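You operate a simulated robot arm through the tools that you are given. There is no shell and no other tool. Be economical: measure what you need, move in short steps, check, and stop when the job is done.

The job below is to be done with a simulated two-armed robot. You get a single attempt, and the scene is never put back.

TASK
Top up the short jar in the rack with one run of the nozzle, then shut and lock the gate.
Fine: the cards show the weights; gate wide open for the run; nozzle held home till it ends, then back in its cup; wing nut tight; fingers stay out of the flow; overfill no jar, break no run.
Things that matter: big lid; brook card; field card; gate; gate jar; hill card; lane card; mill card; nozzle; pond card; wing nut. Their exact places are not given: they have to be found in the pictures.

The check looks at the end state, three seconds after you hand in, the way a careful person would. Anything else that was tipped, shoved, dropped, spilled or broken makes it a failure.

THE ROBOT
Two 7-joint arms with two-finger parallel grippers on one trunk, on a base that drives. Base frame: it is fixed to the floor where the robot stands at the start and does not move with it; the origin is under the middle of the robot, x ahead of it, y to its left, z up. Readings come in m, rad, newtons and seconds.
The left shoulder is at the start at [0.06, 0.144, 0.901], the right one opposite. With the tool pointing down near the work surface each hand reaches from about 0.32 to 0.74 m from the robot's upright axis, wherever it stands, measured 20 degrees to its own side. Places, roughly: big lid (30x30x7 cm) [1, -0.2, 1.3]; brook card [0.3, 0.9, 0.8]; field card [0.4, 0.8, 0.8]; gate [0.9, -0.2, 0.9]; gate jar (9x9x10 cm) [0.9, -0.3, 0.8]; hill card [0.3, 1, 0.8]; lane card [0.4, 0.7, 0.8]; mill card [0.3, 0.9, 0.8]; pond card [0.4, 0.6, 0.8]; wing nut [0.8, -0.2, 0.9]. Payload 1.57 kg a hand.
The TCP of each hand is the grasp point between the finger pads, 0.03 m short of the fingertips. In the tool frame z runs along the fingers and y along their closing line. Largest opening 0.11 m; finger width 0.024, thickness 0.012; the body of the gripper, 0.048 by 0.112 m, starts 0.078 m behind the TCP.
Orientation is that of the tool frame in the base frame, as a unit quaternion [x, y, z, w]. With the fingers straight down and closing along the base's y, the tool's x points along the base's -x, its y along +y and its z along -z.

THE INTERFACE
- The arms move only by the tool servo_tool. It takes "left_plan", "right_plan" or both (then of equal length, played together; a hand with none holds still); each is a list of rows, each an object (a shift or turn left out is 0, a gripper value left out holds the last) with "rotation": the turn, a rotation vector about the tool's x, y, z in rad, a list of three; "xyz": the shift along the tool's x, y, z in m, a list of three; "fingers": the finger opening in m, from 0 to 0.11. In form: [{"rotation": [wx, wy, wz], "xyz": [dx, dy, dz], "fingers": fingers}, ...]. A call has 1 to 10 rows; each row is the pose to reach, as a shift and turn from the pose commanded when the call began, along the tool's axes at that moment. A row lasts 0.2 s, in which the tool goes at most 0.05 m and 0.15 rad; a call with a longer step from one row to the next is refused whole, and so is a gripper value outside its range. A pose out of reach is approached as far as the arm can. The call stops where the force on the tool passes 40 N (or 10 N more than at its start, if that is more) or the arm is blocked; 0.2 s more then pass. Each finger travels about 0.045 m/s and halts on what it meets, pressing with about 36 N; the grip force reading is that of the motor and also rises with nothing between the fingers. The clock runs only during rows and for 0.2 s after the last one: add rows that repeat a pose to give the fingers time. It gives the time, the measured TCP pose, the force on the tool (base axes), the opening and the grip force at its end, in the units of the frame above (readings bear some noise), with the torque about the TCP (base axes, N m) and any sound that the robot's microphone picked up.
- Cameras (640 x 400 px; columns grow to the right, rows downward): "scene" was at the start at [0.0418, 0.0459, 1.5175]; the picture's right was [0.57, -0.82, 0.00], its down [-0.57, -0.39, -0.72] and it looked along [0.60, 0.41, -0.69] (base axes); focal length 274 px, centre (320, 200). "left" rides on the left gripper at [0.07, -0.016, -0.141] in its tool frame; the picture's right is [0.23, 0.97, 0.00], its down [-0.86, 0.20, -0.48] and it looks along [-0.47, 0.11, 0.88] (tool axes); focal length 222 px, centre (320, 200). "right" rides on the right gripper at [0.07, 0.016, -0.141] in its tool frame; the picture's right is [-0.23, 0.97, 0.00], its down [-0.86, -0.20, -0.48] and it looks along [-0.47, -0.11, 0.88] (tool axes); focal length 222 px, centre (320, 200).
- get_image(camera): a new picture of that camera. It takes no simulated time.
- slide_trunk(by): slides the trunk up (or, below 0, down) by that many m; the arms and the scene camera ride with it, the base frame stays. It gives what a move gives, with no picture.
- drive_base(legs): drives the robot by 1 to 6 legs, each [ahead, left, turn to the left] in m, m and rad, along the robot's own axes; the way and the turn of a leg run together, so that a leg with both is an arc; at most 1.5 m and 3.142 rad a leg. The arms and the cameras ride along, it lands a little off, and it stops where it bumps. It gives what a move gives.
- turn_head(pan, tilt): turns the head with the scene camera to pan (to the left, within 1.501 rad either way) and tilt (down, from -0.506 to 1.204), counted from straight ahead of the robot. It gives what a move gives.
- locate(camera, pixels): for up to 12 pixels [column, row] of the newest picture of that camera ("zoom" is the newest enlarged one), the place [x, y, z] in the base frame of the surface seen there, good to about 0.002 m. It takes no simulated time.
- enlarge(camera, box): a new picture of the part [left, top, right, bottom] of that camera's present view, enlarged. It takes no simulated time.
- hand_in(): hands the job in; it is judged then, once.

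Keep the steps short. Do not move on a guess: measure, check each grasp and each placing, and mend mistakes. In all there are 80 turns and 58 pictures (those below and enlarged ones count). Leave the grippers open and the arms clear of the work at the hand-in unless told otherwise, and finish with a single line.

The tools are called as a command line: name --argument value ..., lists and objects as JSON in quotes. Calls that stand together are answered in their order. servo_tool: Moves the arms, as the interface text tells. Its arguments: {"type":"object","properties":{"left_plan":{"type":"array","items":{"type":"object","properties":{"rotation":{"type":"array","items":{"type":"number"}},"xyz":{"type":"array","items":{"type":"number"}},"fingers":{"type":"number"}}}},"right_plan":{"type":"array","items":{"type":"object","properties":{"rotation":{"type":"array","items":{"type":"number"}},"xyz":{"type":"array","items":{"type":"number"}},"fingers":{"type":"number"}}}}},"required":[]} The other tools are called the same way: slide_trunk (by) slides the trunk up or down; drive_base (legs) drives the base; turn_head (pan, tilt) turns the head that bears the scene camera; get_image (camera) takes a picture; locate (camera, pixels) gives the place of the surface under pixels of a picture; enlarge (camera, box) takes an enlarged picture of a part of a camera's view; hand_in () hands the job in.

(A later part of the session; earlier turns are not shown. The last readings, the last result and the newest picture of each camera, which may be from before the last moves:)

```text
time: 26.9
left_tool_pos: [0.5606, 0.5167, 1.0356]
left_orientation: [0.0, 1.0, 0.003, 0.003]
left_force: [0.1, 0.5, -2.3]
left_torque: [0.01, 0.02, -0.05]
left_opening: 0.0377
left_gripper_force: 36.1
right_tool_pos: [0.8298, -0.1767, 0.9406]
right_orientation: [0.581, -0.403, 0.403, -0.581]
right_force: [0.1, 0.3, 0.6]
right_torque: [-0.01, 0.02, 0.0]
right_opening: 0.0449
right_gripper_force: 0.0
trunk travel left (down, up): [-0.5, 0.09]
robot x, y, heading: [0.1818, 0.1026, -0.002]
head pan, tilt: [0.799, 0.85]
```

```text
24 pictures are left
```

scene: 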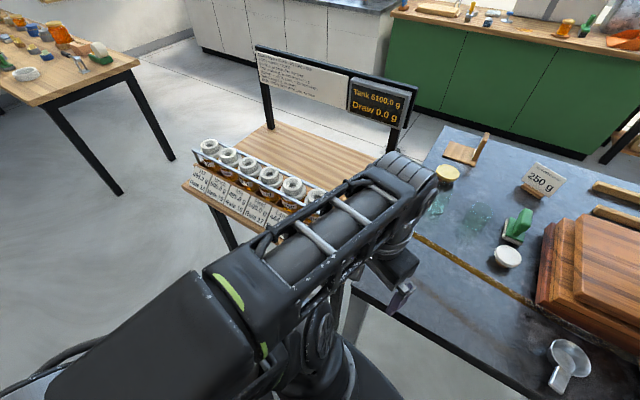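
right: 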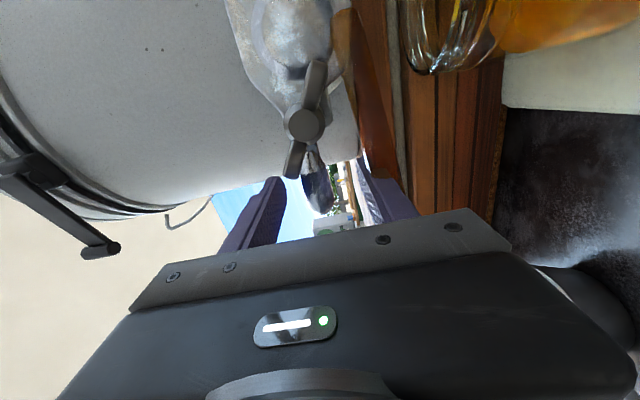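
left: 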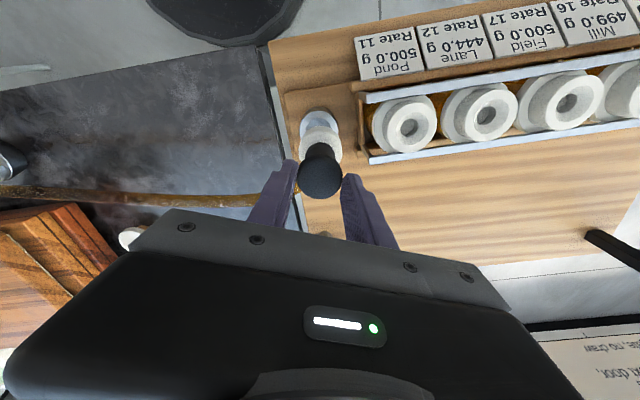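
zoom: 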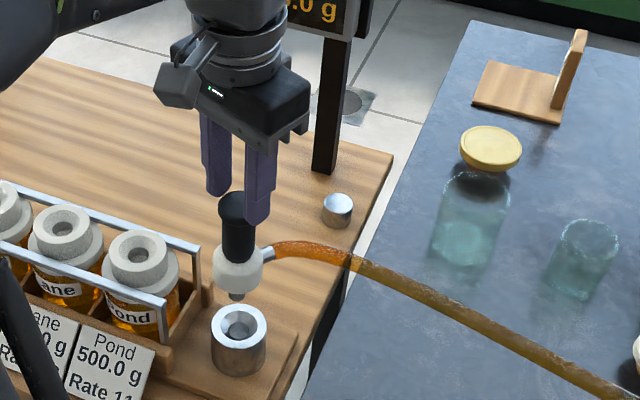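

The handle slipped to the fingertips: its top is at z 1.009, with the tips at 1.006. Before anything falls I'll lower it straight back into the cup. It should seat after about 0.075 m.

servo_tool --left_plan '[{"xyz": [0, 0, 0.02]}, {"xyz": [0, 0, 0.04]}, {"xyz": [0, 0, 0.055]}, {"xyz": [0, 0, 0.067]}, {"xyz": [0, 0, 0.076]}, {"xyz": [0, 0, 0.083]}]'

enlarge --camera "scene" --box '[240, 110, 460, 250]'

```text
time: 28.3
left_tool_pos: [0.5602, 0.516, 0.9562]
left_orientation: [0.0, 1.0, 0.006, 0.007]
left_force: [0.0, 1.2, 29.6]
left_torque: [0.07, -0.09, 0.03]
left_opening: 0.0359
left_gripper_force: 36.3
right_tool_pos: [0.8296, -0.1786, 0.9417]
right_orientation: [-0.58, 0.403, -0.403, 0.582]
right_force: [1.7, 0.3, 0.3]
right_torque: [0.0, -0.02, 0.0]
right_opening: 0.045
right_gripper_force: 0.1
trunk travel left (down, up): [-0.5, 0.09]
robot x, y, heading: [0.1773, 0.0968, 0.002]
head pan, tilt: [0.799, 0.85]
```

```text
2.86 times, centred on (350, 180) of scene
```

zoom: 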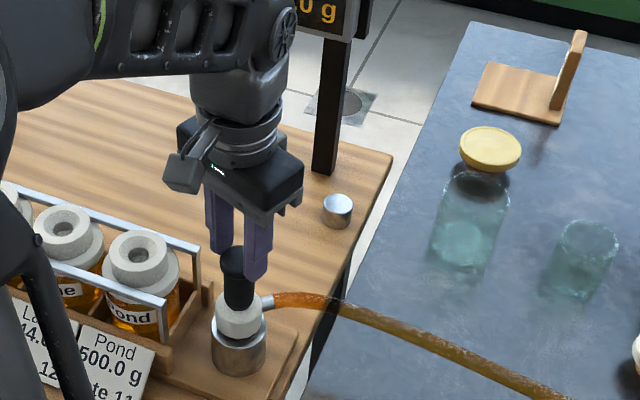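

The nozzle is seated again, with a 30 N reaction. I'll open the fingers, descend so the pads' centre is at the bulb (TCP z about 0.915), regrip, and lift only 2 cm as a slip test.

servo_tool --left_plan '[{"fingers": 0.06}, {"fingers": 0.06}, {"xyz": [0, 0, 0.015]}, {"xyz": [0, 0, 0.037]}, {"xyz": [0, 0, 0.037], "fingers": 0}, {"xyz": [0, 0, 0.037], "fingers": 0}, {"xyz": [0, 0, 0.037], "fingers": 0}, {"xyz": [0, 0, 0.037], "fingers": 0}]'

servo_tool --left_plan '[{"xyz": [0, 0, -0.004]}, {"xyz": [0, 0, -0.008]}, {"xyz": [0, 0, -0.012]}, {"xyz": [0, 0, -0.016]}, {"xyz": [0, 0, -0.02]}]'

enlarge --camera "scene" --box '[240, 110, 460, 250]'

```text
time: 30.1
left_tool_pos: [0.56, 0.5159, 0.9146]
left_orientation: [0.001, 1.0, 0.004, 0.002]
left_force: [-0.5, 0.6, -0.3]
left_torque: [0.04, 0.05, 0.02]
left_opening: 0.0364
left_gripper_force: 35.8
right_tool_pos: [0.8299, -0.1783, 0.9401]
right_orientation: [-0.58, 0.404, -0.402, 0.582]
right_force: [-0.8, 0.2, -0.2]
right_torque: [-0.01, -0.01, 0.03]
right_opening: 0.0449
right_gripper_force: 0.0
trunk travel left (down, up): [-0.5, 0.09]
robot x, y, heading: [0.1788, 0.1029, 0.002]
head pan, tilt: [0.799, 0.85]
```

```text
time: 31.3
left_tool_pos: [0.5597, 0.5151, 0.9353]
left_orientation: [0.0, 1.0, 0.004, 0.003]
left_force: [-1.3, 0.7, -3.0]
left_torque: [0.02, 0.03, 0.02]
left_opening: 0.0366
left_gripper_force: 36.3
right_tool_pos: [0.8312, -0.178, 0.9411]
right_orientation: [0.581, -0.403, 0.403, -0.581]
right_force: [0.3, -0.5, -0.5]
right_torque: [0.0, -0.02, 0.0]
right_opening: 0.0448
right_gripper_force: 0.0
trunk travel left (down, up): [-0.5, 0.09]
robot x, y, heading: [0.1781, 0.0995, 0.001]
head pan, tilt: [0.799, 0.85]
```

```text
2.86 times, centred on (350, 180) of scene
```

zoom: 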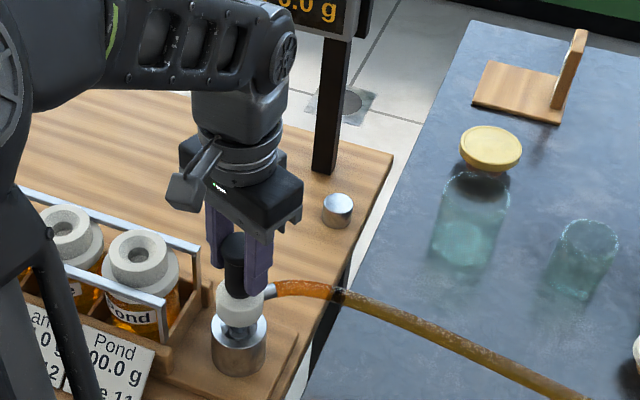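

This time it holds; the collar is 2 cm clear of the cup. I'll lift to z about 1.03 and carry it over Lane, to (0.4855,0.708).

servo_tool --left_plan '[{"xyz": [0, 0, -0.03]}, {"xyz": [0, 0, -0.06]}, {"xyz": [0, 0, -0.095]}, {"xyz": [0.0105, 0.027, -0.1]}, {"xyz": [0.0235, 0.06, -0.1]}, {"xyz": [0.0365, 0.094, -0.1]}, {"xyz": [0.05, 0.128, -0.1]}, {"xyz": [0.062, 0.162, -0.1]}, {"xyz": [0.072, 0.187, -0.1]}, {"xyz": [0.0745, 0.193, -0.1]}]'

enlarge --camera "scene" --box '[200, 70, 420, 230]'

get_image --camera "left"

```text
time: 33.5
left_tool_pos: [0.4864, 0.7063, 1.0368]
left_orientation: [0.0, 1.0, 0.004, 0.003]
left_force: [0.9, 1.0, -2.6]
left_torque: [-0.03, 0.0, 0.03]
left_opening: 0.0365
left_gripper_force: 35.7
right_tool_pos: [0.8306, -0.1769, 0.94]
right_orientation: [0.581, -0.404, 0.403, -0.58]
right_force: [0.4, 0.2, 0.3]
right_torque: [-0.03, -0.04, 0.01]
right_opening: 0.0446
right_gripper_force: 0.1
trunk travel left (down, up): [-0.5, 0.09]
robot x, y, heading: [0.1843, 0.0962, -0.003]
head pan, tilt: [0.799, 0.85]
```

```text
2.50 times, centred on (310, 150) of scene
```

zoom: 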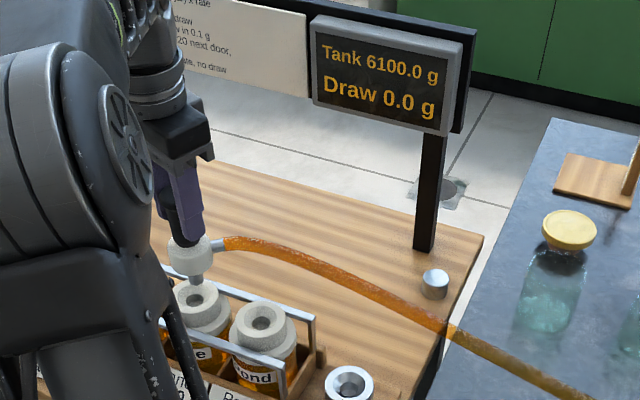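

```text
20 pictures are left
```

left: 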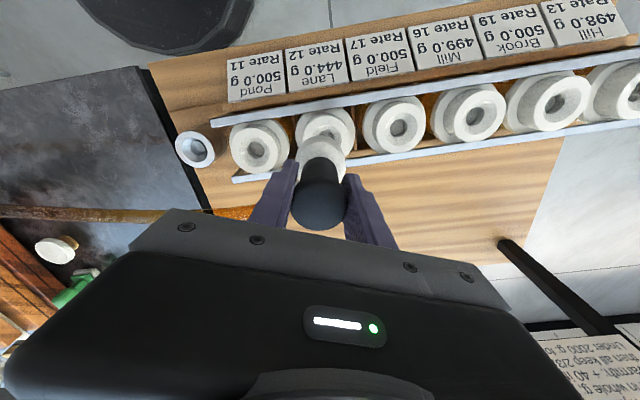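

The tip at (196,283) hangs over Lane's hole at (200,300). I'll measure both.

locate --camera "zoom" --pixels '[[196, 280], [193, 258], [202, 301], [181, 298], [221, 302], [200, 318], [196, 287], [203, 240]]'

```text
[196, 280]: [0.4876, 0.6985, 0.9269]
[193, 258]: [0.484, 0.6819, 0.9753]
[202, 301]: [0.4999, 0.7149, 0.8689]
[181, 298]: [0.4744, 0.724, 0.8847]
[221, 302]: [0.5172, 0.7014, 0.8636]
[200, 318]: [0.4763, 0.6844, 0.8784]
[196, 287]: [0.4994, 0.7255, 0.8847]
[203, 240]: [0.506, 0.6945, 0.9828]
```

In this frame the tip is about 5 mm too far in +x and 3 mm short in y. I'll shift the nozzle by (−0.006,+0.004) and lower it to just above Lane's stem (TCP 1.004). The right fingers close to a 0.03 cage around the lever.

servo_tool --left_plan '[{"xyz": [0.006, 0.004, 0]}, {"xyz": [0.006, 0.004, 0.018]}, {"xyz": [0.006, 0.004, 0.03]}, {"xyz": [0.006, 0.004, 0.03]}]' --right_plan '[{"fingers": 0.03}, {"fingers": 0.03}, {"fingers": 0.03}, {"fingers": 0.03}]'

enlarge --camera "scene" --box '[230, 130, 330, 210]'

get_image --camera "right"

```text
time: 34.5
left_tool_pos: [0.4786, 0.7111, 1.0058]
left_orientation: [0.001, 1.0, 0.003, 0.002]
left_force: [0.1, -0.3, -2.5]
left_torque: [-0.02, 0.01, 0.02]
left_opening: 0.0362
left_gripper_force: 36.0
right_tool_pos: [0.8287, -0.1775, 0.94]
right_orientation: [0.581, -0.403, 0.403, -0.581]
right_force: [-0.2, -0.3, -0.3]
right_torque: [0.01, 0.0, 0.01]
right_opening: 0.0297
right_gripper_force: 0.0
trunk travel left (down, up): [-0.5, 0.09]
robot x, y, heading: [0.18, 0.0998, 0.0]
head pan, tilt: [0.799, 0.85]
```

```text
5.00 times, centred on (280, 170) of scene
```

zoom: 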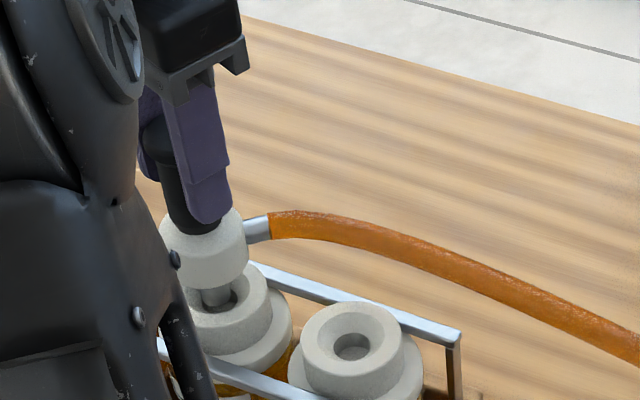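

```text
18 pictures are left
```

right: 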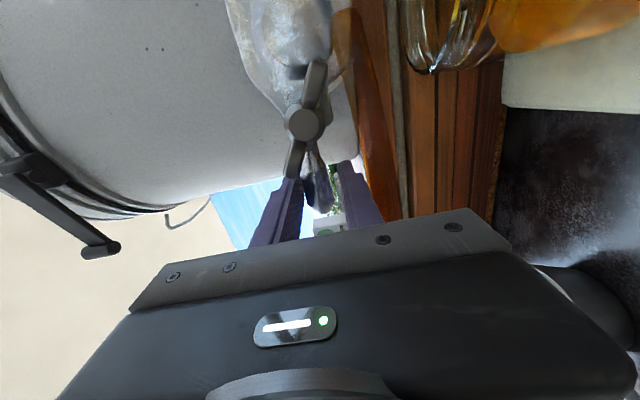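

The tip is entering Lane's hole. Before opening for real, I'll rehearse the lever arc in the air with the right hand 0.06 m back, to be sure the arm can reach it.

servo_tool --right_plan '[{"xyz": [0, 0, -0.045]}, {"xyz": [0, 0, -0.07]}, {"xyz": [0.0015, -0.0194, -0.07], "rotation": [0, 0, 0.15]}, {"xyz": [0.0058, -0.0384, -0.07], "rotation": [0, 0, 0.3]}, {"xyz": [0.013, -0.0565, -0.07], "rotation": [0, 0, 0.45]}, {"xyz": [0.0227, -0.0734, -0.07], "rotation": [0, 0, 0.6]}, {"xyz": [0.0349, -0.0886, -0.07], "rotation": [0, 0, 0.75]}, {"xyz": [0.0492, -0.1018, -0.07], "rotation": [0, 0, 0.9]}, {"xyz": [0.0653, -0.1128, -0.07], "rotation": [0, 0, 1.05]}, {"xyz": [0.0829, -0.1212, -0.07], "rotation": [0, 0, 1.2]}]'

```text
time: 36.7
left_tool_pos: [0.4789, 0.7119, 1.0063]
left_orientation: [0.0, 1.0, 0.004, 0.003]
left_force: [0.7, 0.2, -1.8]
left_torque: [0.0, 0.0, 0.01]
left_opening: 0.0364
left_gripper_force: 36.0
right_tool_pos: [0.793, -0.2811, 1.0599]
right_orientation: [-0.251, 0.661, -0.003, 0.707]
right_force: [0.6, -0.2, -0.2]
right_torque: [0.03, 0.02, 0.0]
right_opening: 0.03
right_gripper_force: 0.1
trunk travel left (down, up): [-0.5, 0.09]
robot x, y, heading: [0.181, 0.1028, -0.004]
head pan, tilt: [0.799, 0.85]
```

The arc is reachable up to 1.2 rad. I'll reverse it and slide back around the handle.

servo_tool --right_plan '[{"xyz": [0.0015, 0.0194, 0], "rotation": [0, 0, -0.15]}, {"xyz": [0.0058, 0.0384, 0], "rotation": [0, 0, -0.3]}, {"xyz": [0.013, 0.0565, 0], "rotation": [0, 0, -0.45]}, {"xyz": [0.0227, 0.0734, 0], "rotation": [0, 0, -0.6]}, {"xyz": [0.0349, 0.0886, 0], "rotation": [0, 0, -0.75]}, {"xyz": [0.0492, 0.1018, 0], "rotation": [0, 0, -0.9]}, {"xyz": [0.0653, 0.1128, 0], "rotation": [0, 0, -1.05]}, {"xyz": [0.0829, 0.1212, 0], "rotation": [0, 0, -1.2]}, {"xyz": [0.0829, 0.1212, 0.035], "rotation": [0, 0, -1.2]}, {"xyz": [0.0829, 0.1212, 0.07], "rotation": [0, 0, -1.2]}]'

get_image --camera "right"

```text
time: 38.9
left_tool_pos: [0.479, 0.7116, 1.0052]
left_orientation: [0.0, 1.0, 0.003, 0.003]
left_force: [-0.8, -0.9, -3.4]
left_torque: [-0.03, 0.05, 0.0]
left_opening: 0.0364
left_gripper_force: 36.1
right_tool_pos: [0.8305, -0.1782, 0.9409]
right_orientation: [0.582, -0.402, 0.404, -0.58]
right_force: [-0.2, 0.1, -1.1]
right_torque: [0.01, -0.01, -0.02]
right_opening: 0.0299
right_gripper_force: 0.2
trunk travel left (down, up): [-0.5, 0.09]
robot x, y, heading: [0.1776, 0.0997, 0.002]
head pan, tilt: [0.799, 0.85]
```

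```text
17 pictures are left
```

right: 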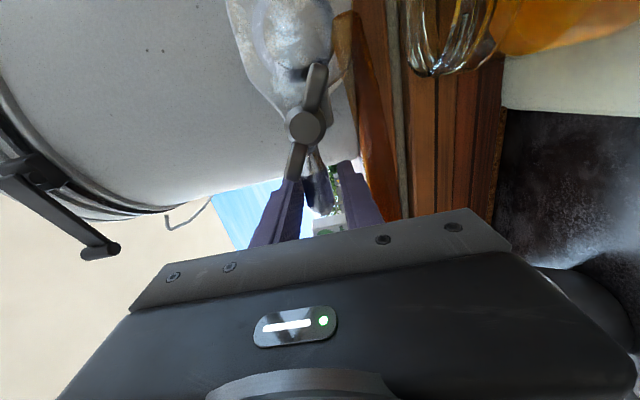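

The handle is caged again. Now I'll open the gate along the arc to 1.35 rad.

servo_tool --right_plan '[{"xyz": [0.0015, -0.0194, 0], "rotation": [0, 0, 0.15]}, {"xyz": [0.0058, -0.0384, 0], "rotation": [0, 0, 0.3]}, {"xyz": [0.013, -0.0565, 0], "rotation": [0, 0, 0.45]}, {"xyz": [0.0227, -0.0734, 0], "rotation": [0, 0, 0.6]}, {"xyz": [0.0349, -0.0886, 0], "rotation": [0, 0, 0.75]}, {"xyz": [0.0492, -0.1018, 0], "rotation": [0, 0, 0.9]}, {"xyz": [0.0653, -0.1128, 0], "rotation": [0, 0, 1.05]}, {"xyz": [0.0829, -0.1212, 0], "rotation": [0, 0, 1.2]}, {"xyz": [0.1015, -0.1268, 0], "rotation": [0, 0, 1.35]}]'

get_image --camera "right"

```text
time: 40.9
left_tool_pos: [0.4776, 0.7143, 1.0046]
left_orientation: [-0.001, 1.0, 0.002, 0.003]
left_force: [0.0, -0.6, -1.8]
left_torque: [-0.02, 0.04, -0.01]
left_opening: 0.0363
left_gripper_force: 35.6
right_tool_pos: [0.8647, -0.2636, 1.0614]
right_orientation: [-0.209, 0.679, 0.054, 0.702]
right_force: [-14.4, 26.2, -18.9]
right_torque: [-0.42, -0.05, 0.17]
right_opening: 0.0589
right_gripper_force: 16.2
trunk travel left (down, up): [-0.5, 0.09]
robot x, y, heading: [0.1816, 0.0985, 0.001]
head pan, tilt: [0.799, 0.85]
```

```text
16 pictures are left
```

right: 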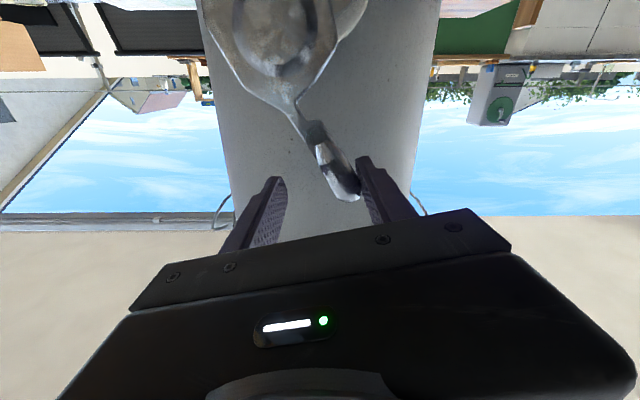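

The lever met its stop and the hand pushed about 35 N against it, so the gate is fully open. Now I'll press the nozzle down onto Lane in small steps and watch the force and sound.

servo_tool --left_plan '[{"xyz": [0, 0, 0.012]}, {"xyz": [0, 0, 0.02]}, {"xyz": [0, 0, 0.024]}, {"xyz": [0, 0, 0.027]}, {"xyz": [0, 0, 0.03]}]'

get_image --camera "scene"

```text
time: 42.1
left_tool_pos: [0.4801, 0.7146, 0.976]
left_orientation: [0.0, 1.0, 0.004, 0.003]
left_force: [-1.4, 2.0, 30.4]
left_torque: [-0.01, -0.09, 0.02]
left_opening: 0.0368
left_gripper_force: 36.2
right_tool_pos: [0.8645, -0.2651, 1.0634]
right_orientation: [-0.208, 0.678, 0.053, 0.703]
right_force: [-0.4, 34.9, -16.2]
right_torque: [-0.21, -0.03, -0.33]
right_opening: 0.0616
right_gripper_force: 18.0
trunk travel left (down, up): [-0.5, 0.09]
robot x, y, heading: [0.1777, 0.101, -0.002]
head pan, tilt: [0.799, 0.85]
```

```text
15 pictures are left
```

scene: 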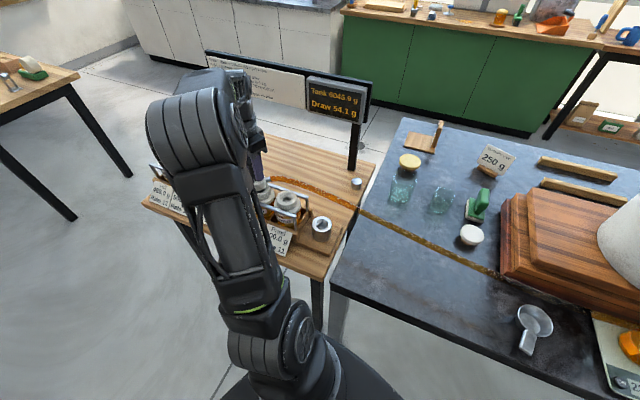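

The display reads Draw 54.1 g and Tank 6045.9 g, as predicted. I'll check the scale and a closer view of the display while still holding the nozzle home.

enlarge --camera "scene" --box '[580, 300, 640, 400]'

servo_tool --left_plan '[{"xyz": [0, 0, 0]}, {"xyz": [0, 0, 0]}, {"xyz": [0, 0, 0]}, {"xyz": [0, 0, 0]}, {"xyz": [0, 0, 0]}]'

enlarge --camera "scene" --box '[140, 70, 380, 260]'

```text
4.00 times, centred on (610, 350) of scene
```

zoom: 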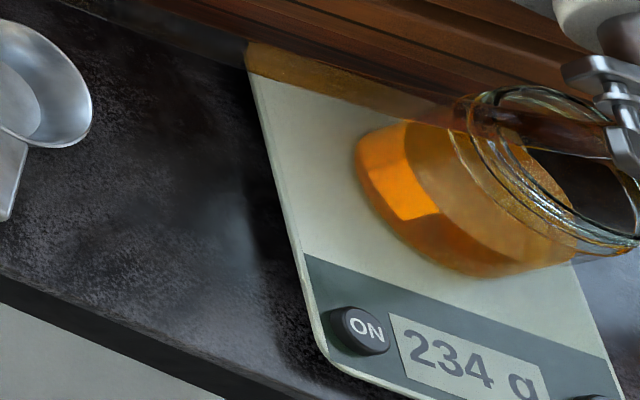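

```text
time: 43.3
left_tool_pos: [0.4799, 0.7151, 0.9773]
left_orientation: [0.0, 1.0, 0.004, 0.002]
left_force: [0.7, 1.2, 29.5]
left_torque: [0.02, -0.2, 0.01]
left_opening: 0.0366
left_gripper_force: 35.9
right_tool_pos: [0.8648, -0.2646, 1.0641]
right_orientation: [-0.208, 0.678, 0.053, 0.703]
right_force: [-0.3, 35.3, -15.3]
right_torque: [-0.22, -0.12, -0.28]
right_opening: 0.0617
right_gripper_force: 17.8
trunk travel left (down, up): [-0.5, 0.09]
robot x, y, heading: [0.1789, 0.1035, 0.0]
head pan, tilt: [0.799, 0.85]
```

```text
2.11 times, centred on (260, 165) of scene
```

zoom: 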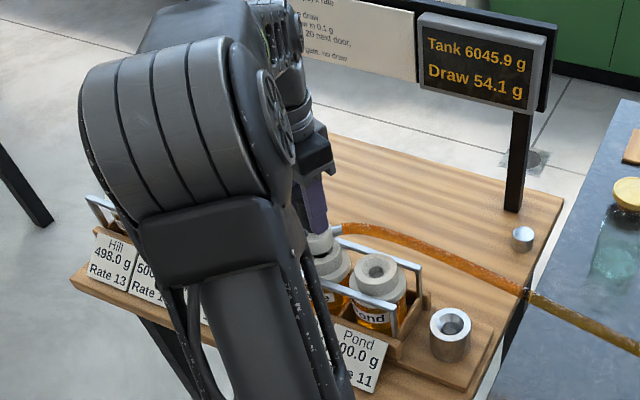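

The gate jar stays at 234 g. I'll hold home for another 2 s and read Lane's card with the left camera.

servo_tool --left_plan '[{"xyz": [0, 0, 0]}, {"xyz": [0, 0, 0]}, {"xyz": [0, 0, 0]}, {"xyz": [0, 0, 0]}, {"xyz": [0, 0, 0]}, {"xyz": [0, 0, 0]}, {"xyz": [0, 0, 0]}, {"xyz": [0, 0, 0]}, {"xyz": [0, 0, 0]}, {"xyz": [0, 0, 0]}]'

enlarge --camera "left" --box '[180, 0, 480, 200]'

```text
time: 45.5
left_tool_pos: [0.4801, 0.7139, 0.9764]
left_orientation: [0.0, 1.0, 0.003, 0.003]
left_force: [0.2, 1.0, 26.7]
left_torque: [-0.01, -0.3, 0.0]
left_opening: 0.0364
left_gripper_force: 36.2
right_tool_pos: [0.8643, -0.2646, 1.0633]
right_orientation: [-0.208, 0.678, 0.052, 0.703]
right_force: [-3.1, 34.0, -15.2]
right_torque: [-0.13, -0.1, -0.23]
right_opening: 0.062
right_gripper_force: 18.2
trunk travel left (down, up): [-0.5, 0.09]
robot x, y, heading: [0.1813, 0.0987, 0.008]
head pan, tilt: [0.799, 0.85]
```

```text
2.00 times, centred on (330, 100) of left
```

zoom: 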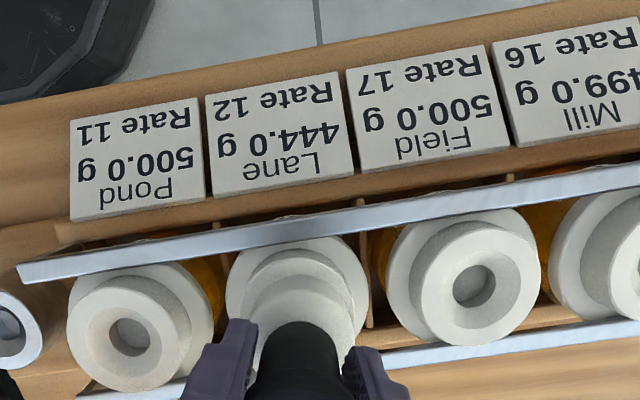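

Lane's card still reads 444.0, so the run has probably not ended. I'll keep holding for two more calls.

servo_tool --left_plan '[{"xyz": [0, 0, 0]}, {"xyz": [0, 0, 0]}, {"xyz": [0, 0, 0]}, {"xyz": [0, 0, 0]}, {"xyz": [0, 0, 0]}, {"xyz": [0, 0, 0]}, {"xyz": [0, 0, 0]}, {"xyz": [0, 0, 0]}, {"xyz": [0, 0, 0]}, {"xyz": [0, 0, 0]}]'

servo_tool --left_plan '[{"xyz": [0, 0, 0]}, {"xyz": [0, 0, 0]}, {"xyz": [0, 0, 0]}, {"xyz": [0, 0, 0]}, {"xyz": [0, 0, 0]}, {"xyz": [0, 0, 0]}, {"xyz": [0, 0, 0]}, {"xyz": [0, 0, 0]}, {"xyz": [0, 0, 0]}, {"xyz": [0, 0, 0]}]'

enlarge --camera "left" --box '[180, 0, 480, 200]'

```text
time: 47.7
left_tool_pos: [0.4796, 0.7132, 0.9767]
left_orientation: [0.0, 1.0, 0.003, 0.003]
left_force: [2.1, 1.7, 25.5]
left_torque: [0.01, -0.31, 0.04]
left_opening: 0.0365
left_gripper_force: 36.1
right_tool_pos: [0.863, -0.2644, 1.0644]
right_orientation: [-0.208, 0.678, 0.053, 0.703]
right_force: [-5.6, 34.6, -14.7]
right_torque: [-0.17, -0.06, -0.15]
right_opening: 0.0619
right_gripper_force: 17.7
trunk travel left (down, up): [-0.5, 0.09]
robot x, y, heading: [0.1822, 0.0976, 0.004]
head pan, tilt: [0.799, 0.85]
```

```text
time: 49.9
left_tool_pos: [0.4797, 0.7141, 0.9758]
left_orientation: [0.0, 1.0, 0.003, 0.003]
left_force: [0.6, 1.7, 22.7]
left_torque: [-0.01, -0.21, 0.02]
left_opening: 0.0364
left_gripper_force: 36.0
right_tool_pos: [0.8642, -0.265, 1.0646]
right_orientation: [-0.209, 0.678, 0.054, 0.703]
right_force: [-5.3, 34.1, -14.6]
right_torque: [-0.14, -0.07, -0.13]
right_opening: 0.0623
right_gripper_force: 17.6
trunk travel left (down, up): [-0.5, 0.09]
robot x, y, heading: [0.1781, 0.0996, -0.003]
head pan, tilt: [0.799, 0.85]
```

```text
2.00 times, centred on (330, 100) of left
```

zoom: 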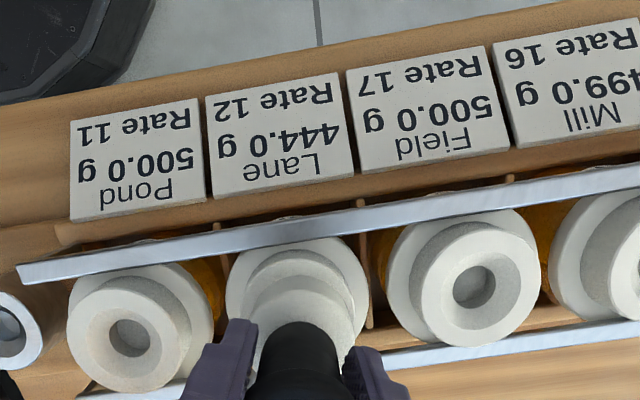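

There's no end signal yet, and the force is easing (30 to 23 N). I'll press 2 mm more and keep holding through several calls, listening for a sound.

servo_tool --left_plan '[{"xyz": [0, 0, 0.001]}, {"xyz": [0, 0, 0.001]}, {"xyz": [0, 0, 0.001]}, {"xyz": [0, 0, 0.001]}, {"xyz": [0, 0, 0.001]}, {"xyz": [0, 0, 0.001]}, {"xyz": [0, 0, 0.001]}, {"xyz": [0, 0, 0.001]}, {"xyz": [0, 0, 0.001]}, {"xyz": [0, 0, 0.001]}]'

servo_tool --left_plan '[{"xyz": [0, 0, 0]}, {"xyz": [0, 0, 0]}, {"xyz": [0, 0, 0]}, {"xyz": [0, 0, 0]}, {"xyz": [0, 0, 0]}, {"xyz": [0, 0, 0]}, {"xyz": [0, 0, 0]}, {"xyz": [0, 0, 0]}, {"xyz": [0, 0, 0]}, {"xyz": [0, 0, 0]}]'

servo_tool --left_plan '[{"xyz": [0, 0, 0.0005]}, {"xyz": [0, 0, 0.0005]}, {"xyz": [0, 0, 0.0005]}, {"xyz": [0, 0, 0.0005]}, {"xyz": [0, 0, 0.0005]}, {"xyz": [0, 0, 0.0005]}, {"xyz": [0, 0, 0.0005]}, {"xyz": [0, 0, 0.0005]}, {"xyz": [0, 0, 0.0005]}, {"xyz": [0, 0, 0.0005]}]'

enlarge --camera "left" --box '[180, 0, 480, 200]'

```text
time: 52.1
left_tool_pos: [0.4786, 0.7137, 0.9754]
left_orientation: [0.0, 1.0, 0.003, 0.004]
left_force: [0.6, 2.2, 29.1]
left_torque: [0.02, -0.15, 0.0]
left_opening: 0.0366
left_gripper_force: 36.0
right_tool_pos: [0.864, -0.2668, 1.0644]
right_orientation: [-0.209, 0.678, 0.053, 0.703]
right_force: [-4.9, 34.3, -14.8]
right_torque: [-0.12, -0.05, -0.16]
right_opening: 0.062
right_gripper_force: 18.2
trunk travel left (down, up): [-0.5, 0.09]
robot x, y, heading: [0.1788, 0.1018, -0.0]
head pan, tilt: [0.799, 0.85]
```

```text
time: 54.3
left_tool_pos: [0.4789, 0.714, 0.9754]
left_orientation: [0.0, 1.0, 0.004, 0.004]
left_force: [0.6, 2.1, 27.9]
left_torque: [0.01, -0.18, -0.02]
left_opening: 0.0365
left_gripper_force: 35.9
right_tool_pos: [0.8634, -0.2652, 1.0647]
right_orientation: [-0.209, 0.678, 0.054, 0.703]
right_force: [-6.3, 34.1, -14.2]
right_torque: [-0.13, -0.07, -0.08]
right_opening: 0.0619
right_gripper_force: 18.1
trunk travel left (down, up): [-0.5, 0.09]
robot x, y, heading: [0.1779, 0.1024, 0.003]
head pan, tilt: [0.799, 0.85]
```

```text
time: 56.5
left_tool_pos: [0.4775, 0.7138, 0.9749]
left_orientation: [0.0, 1.0, 0.003, 0.004]
left_force: [0.6, 0.8, 28.3]
left_torque: [0.01, -0.23, 0.01]
left_opening: 0.0366
left_gripper_force: 35.8
right_tool_pos: [0.8646, -0.2654, 1.0645]
right_orientation: [-0.209, 0.678, 0.053, 0.703]
right_force: [-6.5, 35.4, -13.1]
right_torque: [-0.11, -0.05, -0.08]
right_opening: 0.0624
right_gripper_force: 17.4
trunk travel left (down, up): [-0.5, 0.09]
robot x, y, heading: [0.1797, 0.0966, -0.002]
head pan, tilt: [0.799, 0.85]
```

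```text
2.00 times, centred on (330, 100) of left
```

zoom: 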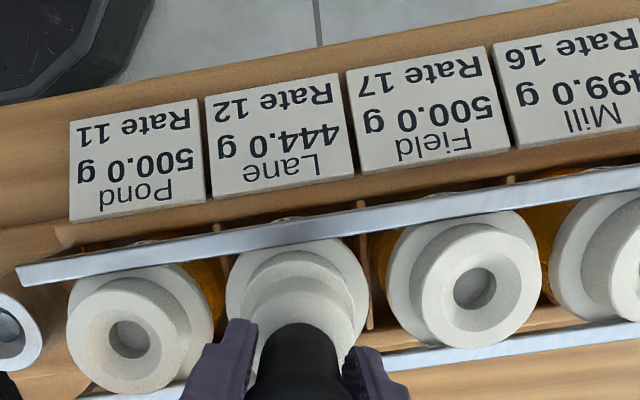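

Still 444.0; the card may simply be printed. Holding costs nothing, so I'll hold for another 17 s to be sure the run has ended.

servo_tool --left_plan '[{"xyz": [0, 0, 0]}, {"xyz": [0, 0, 0]}, {"xyz": [0, 0, 0]}, {"xyz": [0, 0, 0]}, {"xyz": [0, 0, 0]}, {"xyz": [0, 0, 0]}, {"xyz": [0, 0, 0]}, {"xyz": [0, 0, 0]}, {"xyz": [0, 0, 0]}, {"xyz": [0, 0, 0]}]'

servo_tool --left_plan '[{"xyz": [0, 0, 0.0005]}, {"xyz": [0, 0, 0.0005]}, {"xyz": [0, 0, 0.0005]}, {"xyz": [0, 0, 0.0005]}, {"xyz": [0, 0, 0.0005]}, {"xyz": [0, 0, 0.0005]}, {"xyz": [0, 0, 0.0005]}, {"xyz": [0, 0, 0.0005]}, {"xyz": [0, 0, 0.0005]}, {"xyz": [0, 0, 0.0005]}]'

servo_tool --left_plan '[{"xyz": [0, 0, 0]}, {"xyz": [0, 0, 0]}, {"xyz": [0, 0, 0]}, {"xyz": [0, 0, 0]}, {"xyz": [0, 0, 0]}, {"xyz": [0, 0, 0]}, {"xyz": [0, 0, 0]}, {"xyz": [0, 0, 0]}, {"xyz": [0, 0, 0]}, {"xyz": [0, 0, 0]}]'

servo_tool --left_plan '[{"xyz": [0, 0, 0.0005]}, {"xyz": [0, 0, 0.0005]}, {"xyz": [0, 0, 0.0005]}, {"xyz": [0, 0, 0.0005]}, {"xyz": [0, 0, 0.0005]}, {"xyz": [0, 0, 0.0005]}, {"xyz": [0, 0, 0.0005]}, {"xyz": [0, 0, 0.0005]}, {"xyz": [0, 0, 0.0005]}, {"xyz": [0, 0, 0.0005]}]'

servo_tool --left_plan '[{"xyz": [0, 0, 0]}, {"xyz": [0, 0, 0]}, {"xyz": [0, 0, 0]}, {"xyz": [0, 0, 0]}, {"xyz": [0, 0, 0]}, {"xyz": [0, 0, 0]}, {"xyz": [0, 0, 0]}, {"xyz": [0, 0, 0]}, {"xyz": [0, 0, 0]}, {"xyz": [0, 0, 0]}]'

servo_tool --left_plan '[{"xyz": [0, 0, 0]}, {"xyz": [0, 0, 0]}, {"xyz": [0, 0, 0]}, {"xyz": [0, 0, 0]}, {"xyz": [0, 0, 0]}, {"xyz": [0, 0, 0]}, {"xyz": [0, 0, 0]}, {"xyz": [0, 0, 0]}, {"xyz": [0, 0, 0]}, {"xyz": [0, 0, 0]}]'

servo_tool --left_plan '[{"xyz": [0, 0, 0.0005]}, {"xyz": [0, 0, 0.0005]}, {"xyz": [0, 0, 0.0005]}, {"xyz": [0, 0, 0.0005]}, {"xyz": [0, 0, 0.0005]}, {"xyz": [0, 0, 0.0005]}, {"xyz": [0, 0, 0.0005]}, {"xyz": [0, 0, 0.0005]}, {"xyz": [0, 0, 0.0005]}, {"xyz": [0, 0, 0.0005]}]'

servo_tool --left_plan '[{"xyz": [0, 0, 0]}, {"xyz": [0, 0, 0]}, {"xyz": [0, 0, 0]}, {"xyz": [0, 0, 0]}, {"xyz": [0, 0, 0]}, {"xyz": [0, 0, 0]}, {"xyz": [0, 0, 0]}, {"xyz": [0, 0, 0]}, {"xyz": [0, 0, 0]}, {"xyz": [0, 0, 0]}]'

```text
time: 58.7
left_tool_pos: [0.4779, 0.7135, 0.9753]
left_orientation: [0.0, 1.0, 0.003, 0.003]
left_force: [1.4, 1.7, 28.0]
left_torque: [0.0, -0.19, -0.01]
left_opening: 0.0364
left_gripper_force: 35.8
right_tool_pos: [0.8641, -0.2663, 1.0648]
right_orientation: [-0.209, 0.677, 0.053, 0.703]
right_force: [-7.6, 32.8, -13.7]
right_torque: [-0.1, -0.02, -0.02]
right_opening: 0.0623
right_gripper_force: 18.4
trunk travel left (down, up): [-0.5, 0.09]
robot x, y, heading: [0.1853, 0.1001, 0.002]
head pan, tilt: [0.799, 0.85]
```

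```text
time: 60.9
left_tool_pos: [0.4789, 0.7131, 0.9749]
left_orientation: [0.0, 1.0, 0.003, 0.004]
left_force: [0.4, 2.2, 29.1]
left_torque: [0.01, -0.12, 0.01]
left_opening: 0.0365
left_gripper_force: 36.7
right_tool_pos: [0.8636, -0.2652, 1.0651]
right_orientation: [-0.208, 0.678, 0.053, 0.703]
right_force: [-7.9, 34.5, -13.4]
right_torque: [-0.1, -0.09, -0.06]
right_opening: 0.0622
right_gripper_force: 18.2
trunk travel left (down, up): [-0.5, 0.09]
robot x, y, heading: [0.1779, 0.0965, -0.003]
head pan, tilt: [0.799, 0.85]
```

```text
time: 63.1
left_tool_pos: [0.4785, 0.7137, 0.9745]
left_orientation: [0.0, 1.0, 0.003, 0.004]
left_force: [0.7, 0.4, 26.9]
left_torque: [0.02, -0.14, -0.03]
left_opening: 0.036
left_gripper_force: 35.8
right_tool_pos: [0.8632, -0.2651, 1.0639]
right_orientation: [-0.208, 0.678, 0.053, 0.703]
right_force: [-8.4, 34.5, -13.8]
right_torque: [-0.12, -0.03, -0.06]
right_opening: 0.0626
right_gripper_force: 18.1
trunk travel left (down, up): [-0.5, 0.09]
robot x, y, heading: [0.1777, 0.0985, 0.002]
head pan, tilt: [0.799, 0.85]
```

```text
time: 65.3
left_tool_pos: [0.4784, 0.7133, 0.9743]
left_orientation: [0.0, 1.0, 0.003, 0.004]
left_force: [-0.5, 1.5, 27.4]
left_torque: [-0.02, -0.04, -0.01]
left_opening: 0.0367
left_gripper_force: 36.2
right_tool_pos: [0.8627, -0.2653, 1.0642]
right_orientation: [-0.209, 0.677, 0.053, 0.703]
right_force: [-8.7, 34.3, -13.5]
right_torque: [-0.09, -0.03, -0.02]
right_opening: 0.0623
right_gripper_force: 17.7
trunk travel left (down, up): [-0.5, 0.09]
robot x, y, heading: [0.1829, 0.1023, -0.003]
head pan, tilt: [0.799, 0.85]
```

```text
time: 67.5
left_tool_pos: [0.479, 0.7119, 0.9742]
left_orientation: [-0.001, 1.0, 0.003, 0.004]
left_force: [1.6, 1.4, 26.5]
left_torque: [-0.01, -0.11, 0.02]
left_opening: 0.0362
left_gripper_force: 36.6
right_tool_pos: [0.8634, -0.2658, 1.0656]
right_orientation: [-0.208, 0.678, 0.054, 0.703]
right_force: [-9.1, 32.7, -12.1]
right_torque: [-0.07, -0.03, 0.02]
right_opening: 0.0623
right_gripper_force: 18.1
trunk travel left (down, up): [-0.5, 0.09]
robot x, y, heading: [0.1812, 0.0972, -0.001]
head pan, tilt: [0.799, 0.85]
```

```text
time: 69.7
left_tool_pos: [0.4779, 0.7145, 0.9742]
left_orientation: [0.0, 1.0, 0.004, 0.003]
left_force: [0.5, 0.8, 23.7]
left_torque: [-0.06, -0.15, -0.01]
left_opening: 0.0363
left_gripper_force: 35.4
right_tool_pos: [0.8638, -0.2651, 1.0636]
right_orientation: [-0.209, 0.677, 0.053, 0.703]
right_force: [-11.0, 32.8, -11.9]
right_torque: [-0.1, 0.03, 0.06]
right_opening: 0.0624
right_gripper_force: 18.2
trunk travel left (down, up): [-0.5, 0.09]
robot x, y, heading: [0.1809, 0.1009, -0.0]
head pan, tilt: [0.799, 0.85]
```

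```text
time: 71.9
left_tool_pos: [0.4788, 0.7143, 0.9733]
left_orientation: [0.0, 1.0, 0.004, 0.004]
left_force: [1.0, -0.2, 22.9]
left_torque: [-0.08, -0.11, -0.01]
left_opening: 0.0362
left_gripper_force: 36.1
right_tool_pos: [0.8632, -0.2664, 1.0662]
right_orientation: [-0.208, 0.677, 0.052, 0.704]
right_force: [-11.3, 33.8, -11.8]
right_torque: [-0.1, 0.01, 0.1]
right_opening: 0.0625
right_gripper_force: 17.9
trunk travel left (down, up): [-0.5, 0.09]
robot x, y, heading: [0.1809, 0.0974, -0.004]
head pan, tilt: [0.799, 0.85]
```

```text
time: 74.1
left_tool_pos: [0.4782, 0.7143, 0.9738]
left_orientation: [0.0, 1.0, 0.004, 0.003]
left_force: [1.5, 0.9, 20.6]
left_torque: [-0.06, -0.11, -0.02]
left_opening: 0.0365
left_gripper_force: 35.6
right_tool_pos: [0.8644, -0.2653, 1.0651]
right_orientation: [-0.208, 0.678, 0.052, 0.704]
right_force: [-12.5, 32.4, -10.6]
right_torque: [-0.07, 0.02, 0.11]
right_opening: 0.0624
right_gripper_force: 17.9
trunk travel left (down, up): [-0.5, 0.09]
robot x, y, heading: [0.1794, 0.0974, -0.003]
head pan, tilt: [0.799, 0.85]
```

The nozzle has been held home for 32 s, well past any run. I'll lift it straight off and carry it above the cup (TCP 0.560,0.516).

servo_tool --left_plan '[{"xyz": [0, 0, -0.01]}, {"xyz": [0, 0, -0.03]}, {"xyz": [0, 0, -0.062]}, {"xyz": [-0.0135, -0.034, -0.065]}, {"xyz": [-0.028, -0.068, -0.065]}, {"xyz": [-0.042, -0.102, -0.065]}, {"xyz": [-0.056, -0.136, -0.065]}, {"xyz": [-0.07, -0.17, -0.065]}, {"xyz": [-0.08, -0.195, -0.065]}, {"xyz": [-0.0815, -0.198, -0.065]}]'

get_image --camera "scene"

```text
time: 76.3
left_tool_pos: [0.559, 0.5157, 1.0381]
left_orientation: [0.0, 1.0, 0.002, 0.002]
left_force: [0.7, 0.0, -2.7]
left_torque: [-0.02, 0.05, 0.03]
left_opening: 0.0361
left_gripper_force: 36.3
right_tool_pos: [0.8629, -0.2643, 1.0651]
right_orientation: [-0.207, 0.678, 0.052, 0.703]
right_force: [-18.6, 28.2, -13.4]
right_torque: [-0.11, 0.11, 0.33]
right_opening: 0.0619
right_gripper_force: 17.7
trunk travel left (down, up): [-0.5, 0.09]
robot x, y, heading: [0.1846, 0.0978, 0.003]
head pan, tilt: [0.799, 0.85]
```

```text
9 pictures are left
```

scene: 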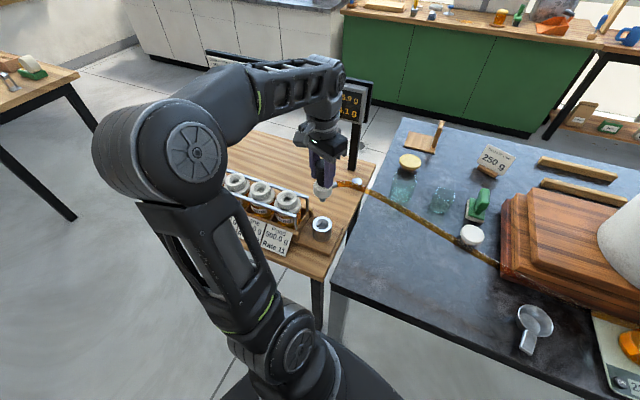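

The nozzle hangs above the cup. I'll lower it into the cup, gently at the end.

servo_tool --left_plan '[{"xyz": [0, 0, 0.035]}, {"xyz": [0, 0, 0.07]}, {"xyz": [0, 0, 0.095]}, {"xyz": [0, 0, 0.11]}, {"xyz": [0, 0, 0.118]}, {"xyz": [0, 0, 0.123]}, {"xyz": [0, 0, 0.127]}]'

enlarge --camera "scene" --box '[230, 70, 400, 270]'

```text
time: 77.9
left_tool_pos: [0.5608, 0.5152, 0.9094]
left_orientation: [0.0, 1.0, 0.003, 0.004]
left_force: [0.0, -0.9, -2.5]
left_torque: [0.0, -0.01, 0.01]
left_opening: 0.0364
left_gripper_force: 36.2
right_tool_pos: [0.8628, -0.2651, 1.0655]
right_orientation: [-0.207, 0.678, 0.052, 0.703]
right_force: [-17.7, 28.8, -13.4]
right_torque: [-0.12, 0.13, 0.33]
right_opening: 0.0615
right_gripper_force: 17.8
trunk travel left (down, up): [-0.5, 0.09]
robot x, y, heading: [0.1826, 0.1002, 0.007]
head pan, tilt: [0.799, 0.85]
```

```text
2.00 times, centred on (315, 170) of scene
```

zoom: 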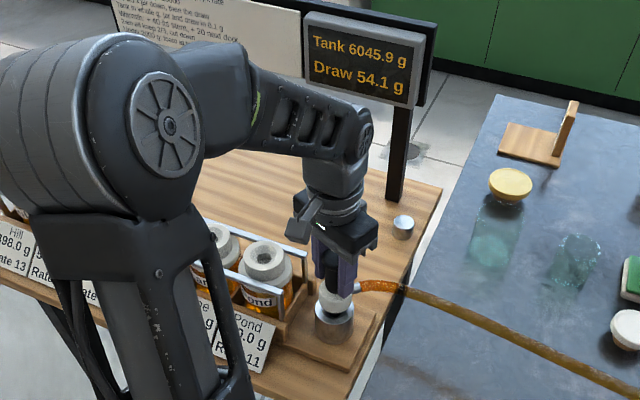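

The tip is in the cup but still hanging (−2.5 N). I'll lower in 2 mm steps until it bears.

servo_tool --left_plan '[{"xyz": [0, 0, 0.002]}, {"xyz": [0, 0, 0.004]}, {"xyz": [0, 0, 0.006]}]'

servo_tool --left_plan '[{"xyz": [0, 0, 0.002]}, {"xyz": [0, 0, 0.0035]}, {"xyz": [0, 0, 0.0035]}]'

```text
time: 78.7
left_tool_pos: [0.5602, 0.5155, 0.9041]
left_orientation: [0.0, 1.0, 0.003, 0.002]
left_force: [-0.3, 0.4, -2.6]
left_torque: [0.02, 0.0, 0.01]
left_opening: 0.0366
left_gripper_force: 35.8
right_tool_pos: [0.8624, -0.2646, 1.065]
right_orientation: [-0.209, 0.678, 0.053, 0.703]
right_force: [-17.8, 29.2, -12.6]
right_torque: [-0.09, 0.09, 0.28]
right_opening: 0.0617
right_gripper_force: 17.7
trunk travel left (down, up): [-0.5, 0.09]
robot x, y, heading: [0.182, 0.0999, 0.001]
head pan, tilt: [0.799, 0.85]
```

```text
time: 79.5
left_tool_pos: [0.5599, 0.5155, 0.9006]
left_orientation: [0.0, 1.0, 0.003, 0.003]
left_force: [-0.4, 1.0, -2.6]
left_torque: [-0.01, 0.0, 0.02]
left_opening: 0.0364
left_gripper_force: 35.9
right_tool_pos: [0.8633, -0.2657, 1.0659]
right_orientation: [-0.207, 0.678, 0.052, 0.703]
right_force: [-17.4, 29.7, -12.5]
right_torque: [-0.08, 0.08, 0.3]
right_opening: 0.0615
right_gripper_force: 17.9
trunk travel left (down, up): [-0.5, 0.09]
robot x, y, heading: [0.1782, 0.0993, -0.003]
head pan, tilt: [0.799, 0.85]
```

Still hanging, so the handle slid more than I thought during the press. I'll continue in small steps, watching for the tips nearing the collar at about z 0.865.

servo_tool --left_plan '[{"xyz": [0, 0, 0.002]}, {"xyz": [0, 0, 0.004]}, {"xyz": [0, 0, 0.005]}]'

get_image --camera "left"

```text
time: 80.3
left_tool_pos: [0.5606, 0.5177, 0.899]
left_orientation: [0.0, 1.0, 0.003, 0.005]
left_force: [-2.1, -0.9, 29.0]
left_torque: [-0.07, -0.04, 0.01]
left_opening: 0.0368
left_gripper_force: 35.9
right_tool_pos: [0.8628, -0.2655, 1.0648]
right_orientation: [-0.208, 0.678, 0.052, 0.703]
right_force: [-8.6, 33.7, -13.8]
right_torque: [-0.18, 0.17, -0.11]
right_opening: 0.0617
right_gripper_force: 18.1
trunk travel left (down, up): [-0.5, 0.09]
robot x, y, heading: [0.1809, 0.1018, 0.002]
head pan, tilt: [0.799, 0.85]
```

```text
7 pictures are left
```

left: 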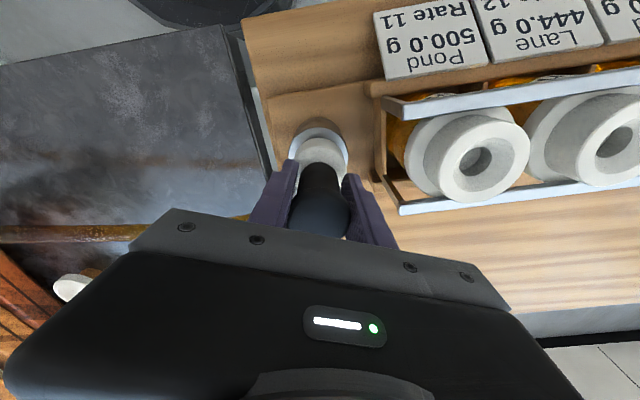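

The nozzle is seated, with a 29 N reaction and the collar in the cup. The left hand opens and backs straight up, while the right hand reverses the arc to shut the gate, going slightly past level.

servo_tool --left_plan '[{"fingers": 0.075}, {"fingers": 0.075}, {"fingers": 0.075}, {"fingers": 0.075}, {"xyz": [0, 0, -0.03]}, {"xyz": [0, 0, -0.06]}, {"xyz": [0, 0, -0.1]}, {"xyz": [0, 0, -0.13]}, {"xyz": [0, 0, -0.14]}, {"xyz": [0, 0, -0.14]}]' --right_plan '[{"xyz": [0.0015, 0.0194, 0], "rotation": [0, 0, -0.15]}, {"xyz": [0.0058, 0.0384, 0], "rotation": [0, 0, -0.3]}, {"xyz": [0.013, 0.0565, 0], "rotation": [0, 0, -0.45]}, {"xyz": [0.0227, 0.0734, 0], "rotation": [0, 0, -0.6]}, {"xyz": [0.0349, 0.0886, 0], "rotation": [0, 0, -0.75]}, {"xyz": [0.0492, 0.1018, 0], "rotation": [0, 0, -0.9]}, {"xyz": [0.0653, 0.1128, 0], "rotation": [0, 0, -1.05]}, {"xyz": [0.0829, 0.1212, 0], "rotation": [0, 0, -1.2]}, {"xyz": [0.1015, 0.1268, 0], "rotation": [0, 0, -1.35]}, {"xyz": [0.1105, 0.1285, 0], "rotation": [0, 0, -1.42]}]'

get_image --camera "right"

```text
time: 82.5
left_tool_pos: [0.5591, 0.5129, 1.0375]
left_orientation: [0.0, 1.0, 0.004, 0.004]
left_force: [-0.1, 0.1, 0.8]
left_torque: [0.04, 0.01, -0.03]
left_opening: 0.0751
left_gripper_force: 0.1
right_tool_pos: [0.829, -0.1797, 0.9321]
right_orientation: [0.594, -0.382, 0.426, -0.566]
right_force: [1.0, -2.7, 9.2]
right_torque: [0.1, 0.03, -0.06]
right_opening: 0.0375
right_gripper_force: 4.5
trunk travel left (down, up): [-0.5, 0.09]
robot x, y, heading: [0.1812, 0.1022, -0.001]
head pan, tilt: [0.799, 0.85]
```

```text
6 pictures are left
```

right: 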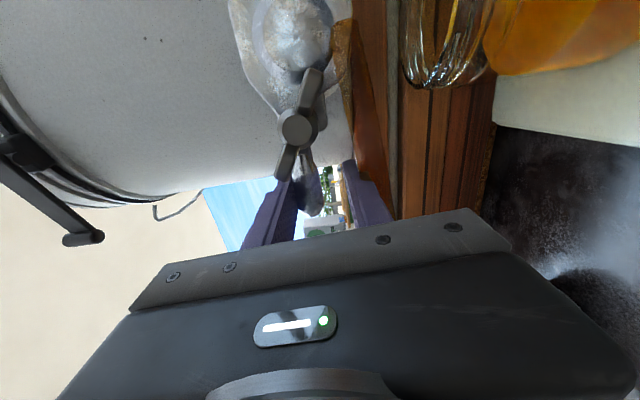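

The gate lever is back at level, with a 9 N stop reaction. I'll press it 4 mm further to be sure, and measure the wing nut in this picture.

servo_tool --right_plan '[{"xyz": [0, 0.002, 0]}, {"xyz": [0, 0.004, 0]}, {"xyz": [0, 0.004, 0]}]'

locate --camera "right" --pixels '[[297, 128], [285, 128], [309, 128], [315, 82], [312, 95], [284, 158], [288, 148], [297, 116], [297, 140], [300, 160], [305, 190], [270, 60]]'

```text
time: 83.3
left_tool_pos: [0.5585, 0.5131, 1.0367]
left_orientation: [0.0, 1.0, 0.004, 0.002]
left_force: [-0.1, -0.3, 0.5]
left_torque: [0.0, -0.02, 0.02]
left_opening: 0.0745
left_gripper_force: 0.0
right_tool_pos: [0.8302, -0.1791, 0.9278]
right_orientation: [0.594, -0.381, 0.425, -0.567]
right_force: [5.2, -3.3, 17.8]
right_torque: [0.22, 0.07, -0.05]
right_opening: 0.0449
right_gripper_force: 8.1
trunk travel left (down, up): [-0.5, 0.09]
robot x, y, heading: [0.177, 0.098, -0.001]
head pan, tilt: [0.799, 0.85]
```

```text
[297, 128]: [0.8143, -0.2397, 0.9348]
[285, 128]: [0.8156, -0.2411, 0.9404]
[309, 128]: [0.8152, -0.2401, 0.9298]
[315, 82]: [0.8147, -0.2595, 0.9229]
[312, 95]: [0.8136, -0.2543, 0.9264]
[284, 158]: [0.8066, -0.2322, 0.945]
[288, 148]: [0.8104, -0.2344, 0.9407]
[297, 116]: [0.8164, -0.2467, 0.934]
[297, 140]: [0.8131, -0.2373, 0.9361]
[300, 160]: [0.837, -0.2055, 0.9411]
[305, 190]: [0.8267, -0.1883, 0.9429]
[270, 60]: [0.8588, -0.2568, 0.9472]
```

The gate is shut; further push only spreads the fingers. The wing nut's hub front is at (0.8145,−0.241,0.935), with wings tilted about 38°. I'll back off the lever, move to 8 cm before the nut on its axis, roll about 0.75, and set the fingers to 0.027.

servo_tool --right_plan '[{"fingers": 0.06}, {"xyz": [0, 0, -0.045]}, {"xyz": [0, 0, -0.09]}, {"xyz": [0.03, -0.002, -0.12], "fingers": 0.027}, {"xyz": [0.0522, -0.005, -0.1286]}, {"xyz": [0.0522, -0.005, -0.1286], "rotation": [0, 0, 0.15]}, {"xyz": [0.0522, -0.005, -0.1286], "rotation": [0, 0, 0.3]}, {"xyz": [0.0522, -0.005, -0.1286], "rotation": [0, 0, 0.45]}, {"xyz": [0.0522, -0.005, -0.1286], "rotation": [0, 0, 0.6]}, {"xyz": [0.0522, -0.005, -0.1286], "rotation": [0, 0, 0.75]}]'

get_image --camera "right"

```text
time: 85.5
left_tool_pos: [0.5603, 0.5133, 1.0363]
left_orientation: [0.0, 1.0, 0.003, 0.003]
left_force: [0.3, -0.1, 0.4]
left_torque: [-0.01, -0.03, -0.01]
left_opening: 0.0749
left_gripper_force: 0.0
right_tool_pos: [0.7269, -0.2713, 0.9341]
right_orientation: [-0.412, 0.574, -0.186, 0.683]
right_force: [-0.1, 0.8, 0.1]
right_torque: [0.0, 0.01, -0.02]
right_opening: 0.027
right_gripper_force: 0.2
trunk travel left (down, up): [-0.5, 0.09]
robot x, y, heading: [0.1762, 0.0993, -0.003]
head pan, tilt: [0.799, 0.85]
```

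```text
5 pictures are left
```

right: 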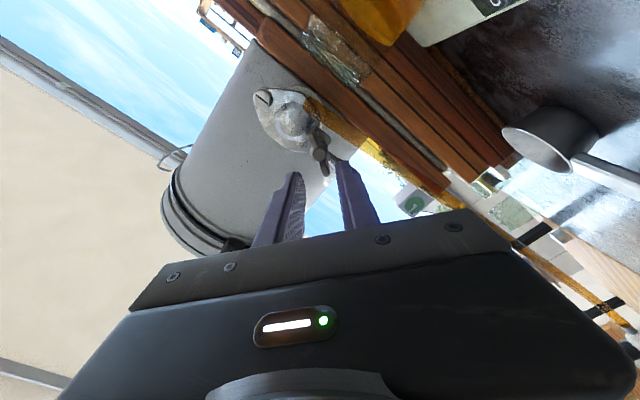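

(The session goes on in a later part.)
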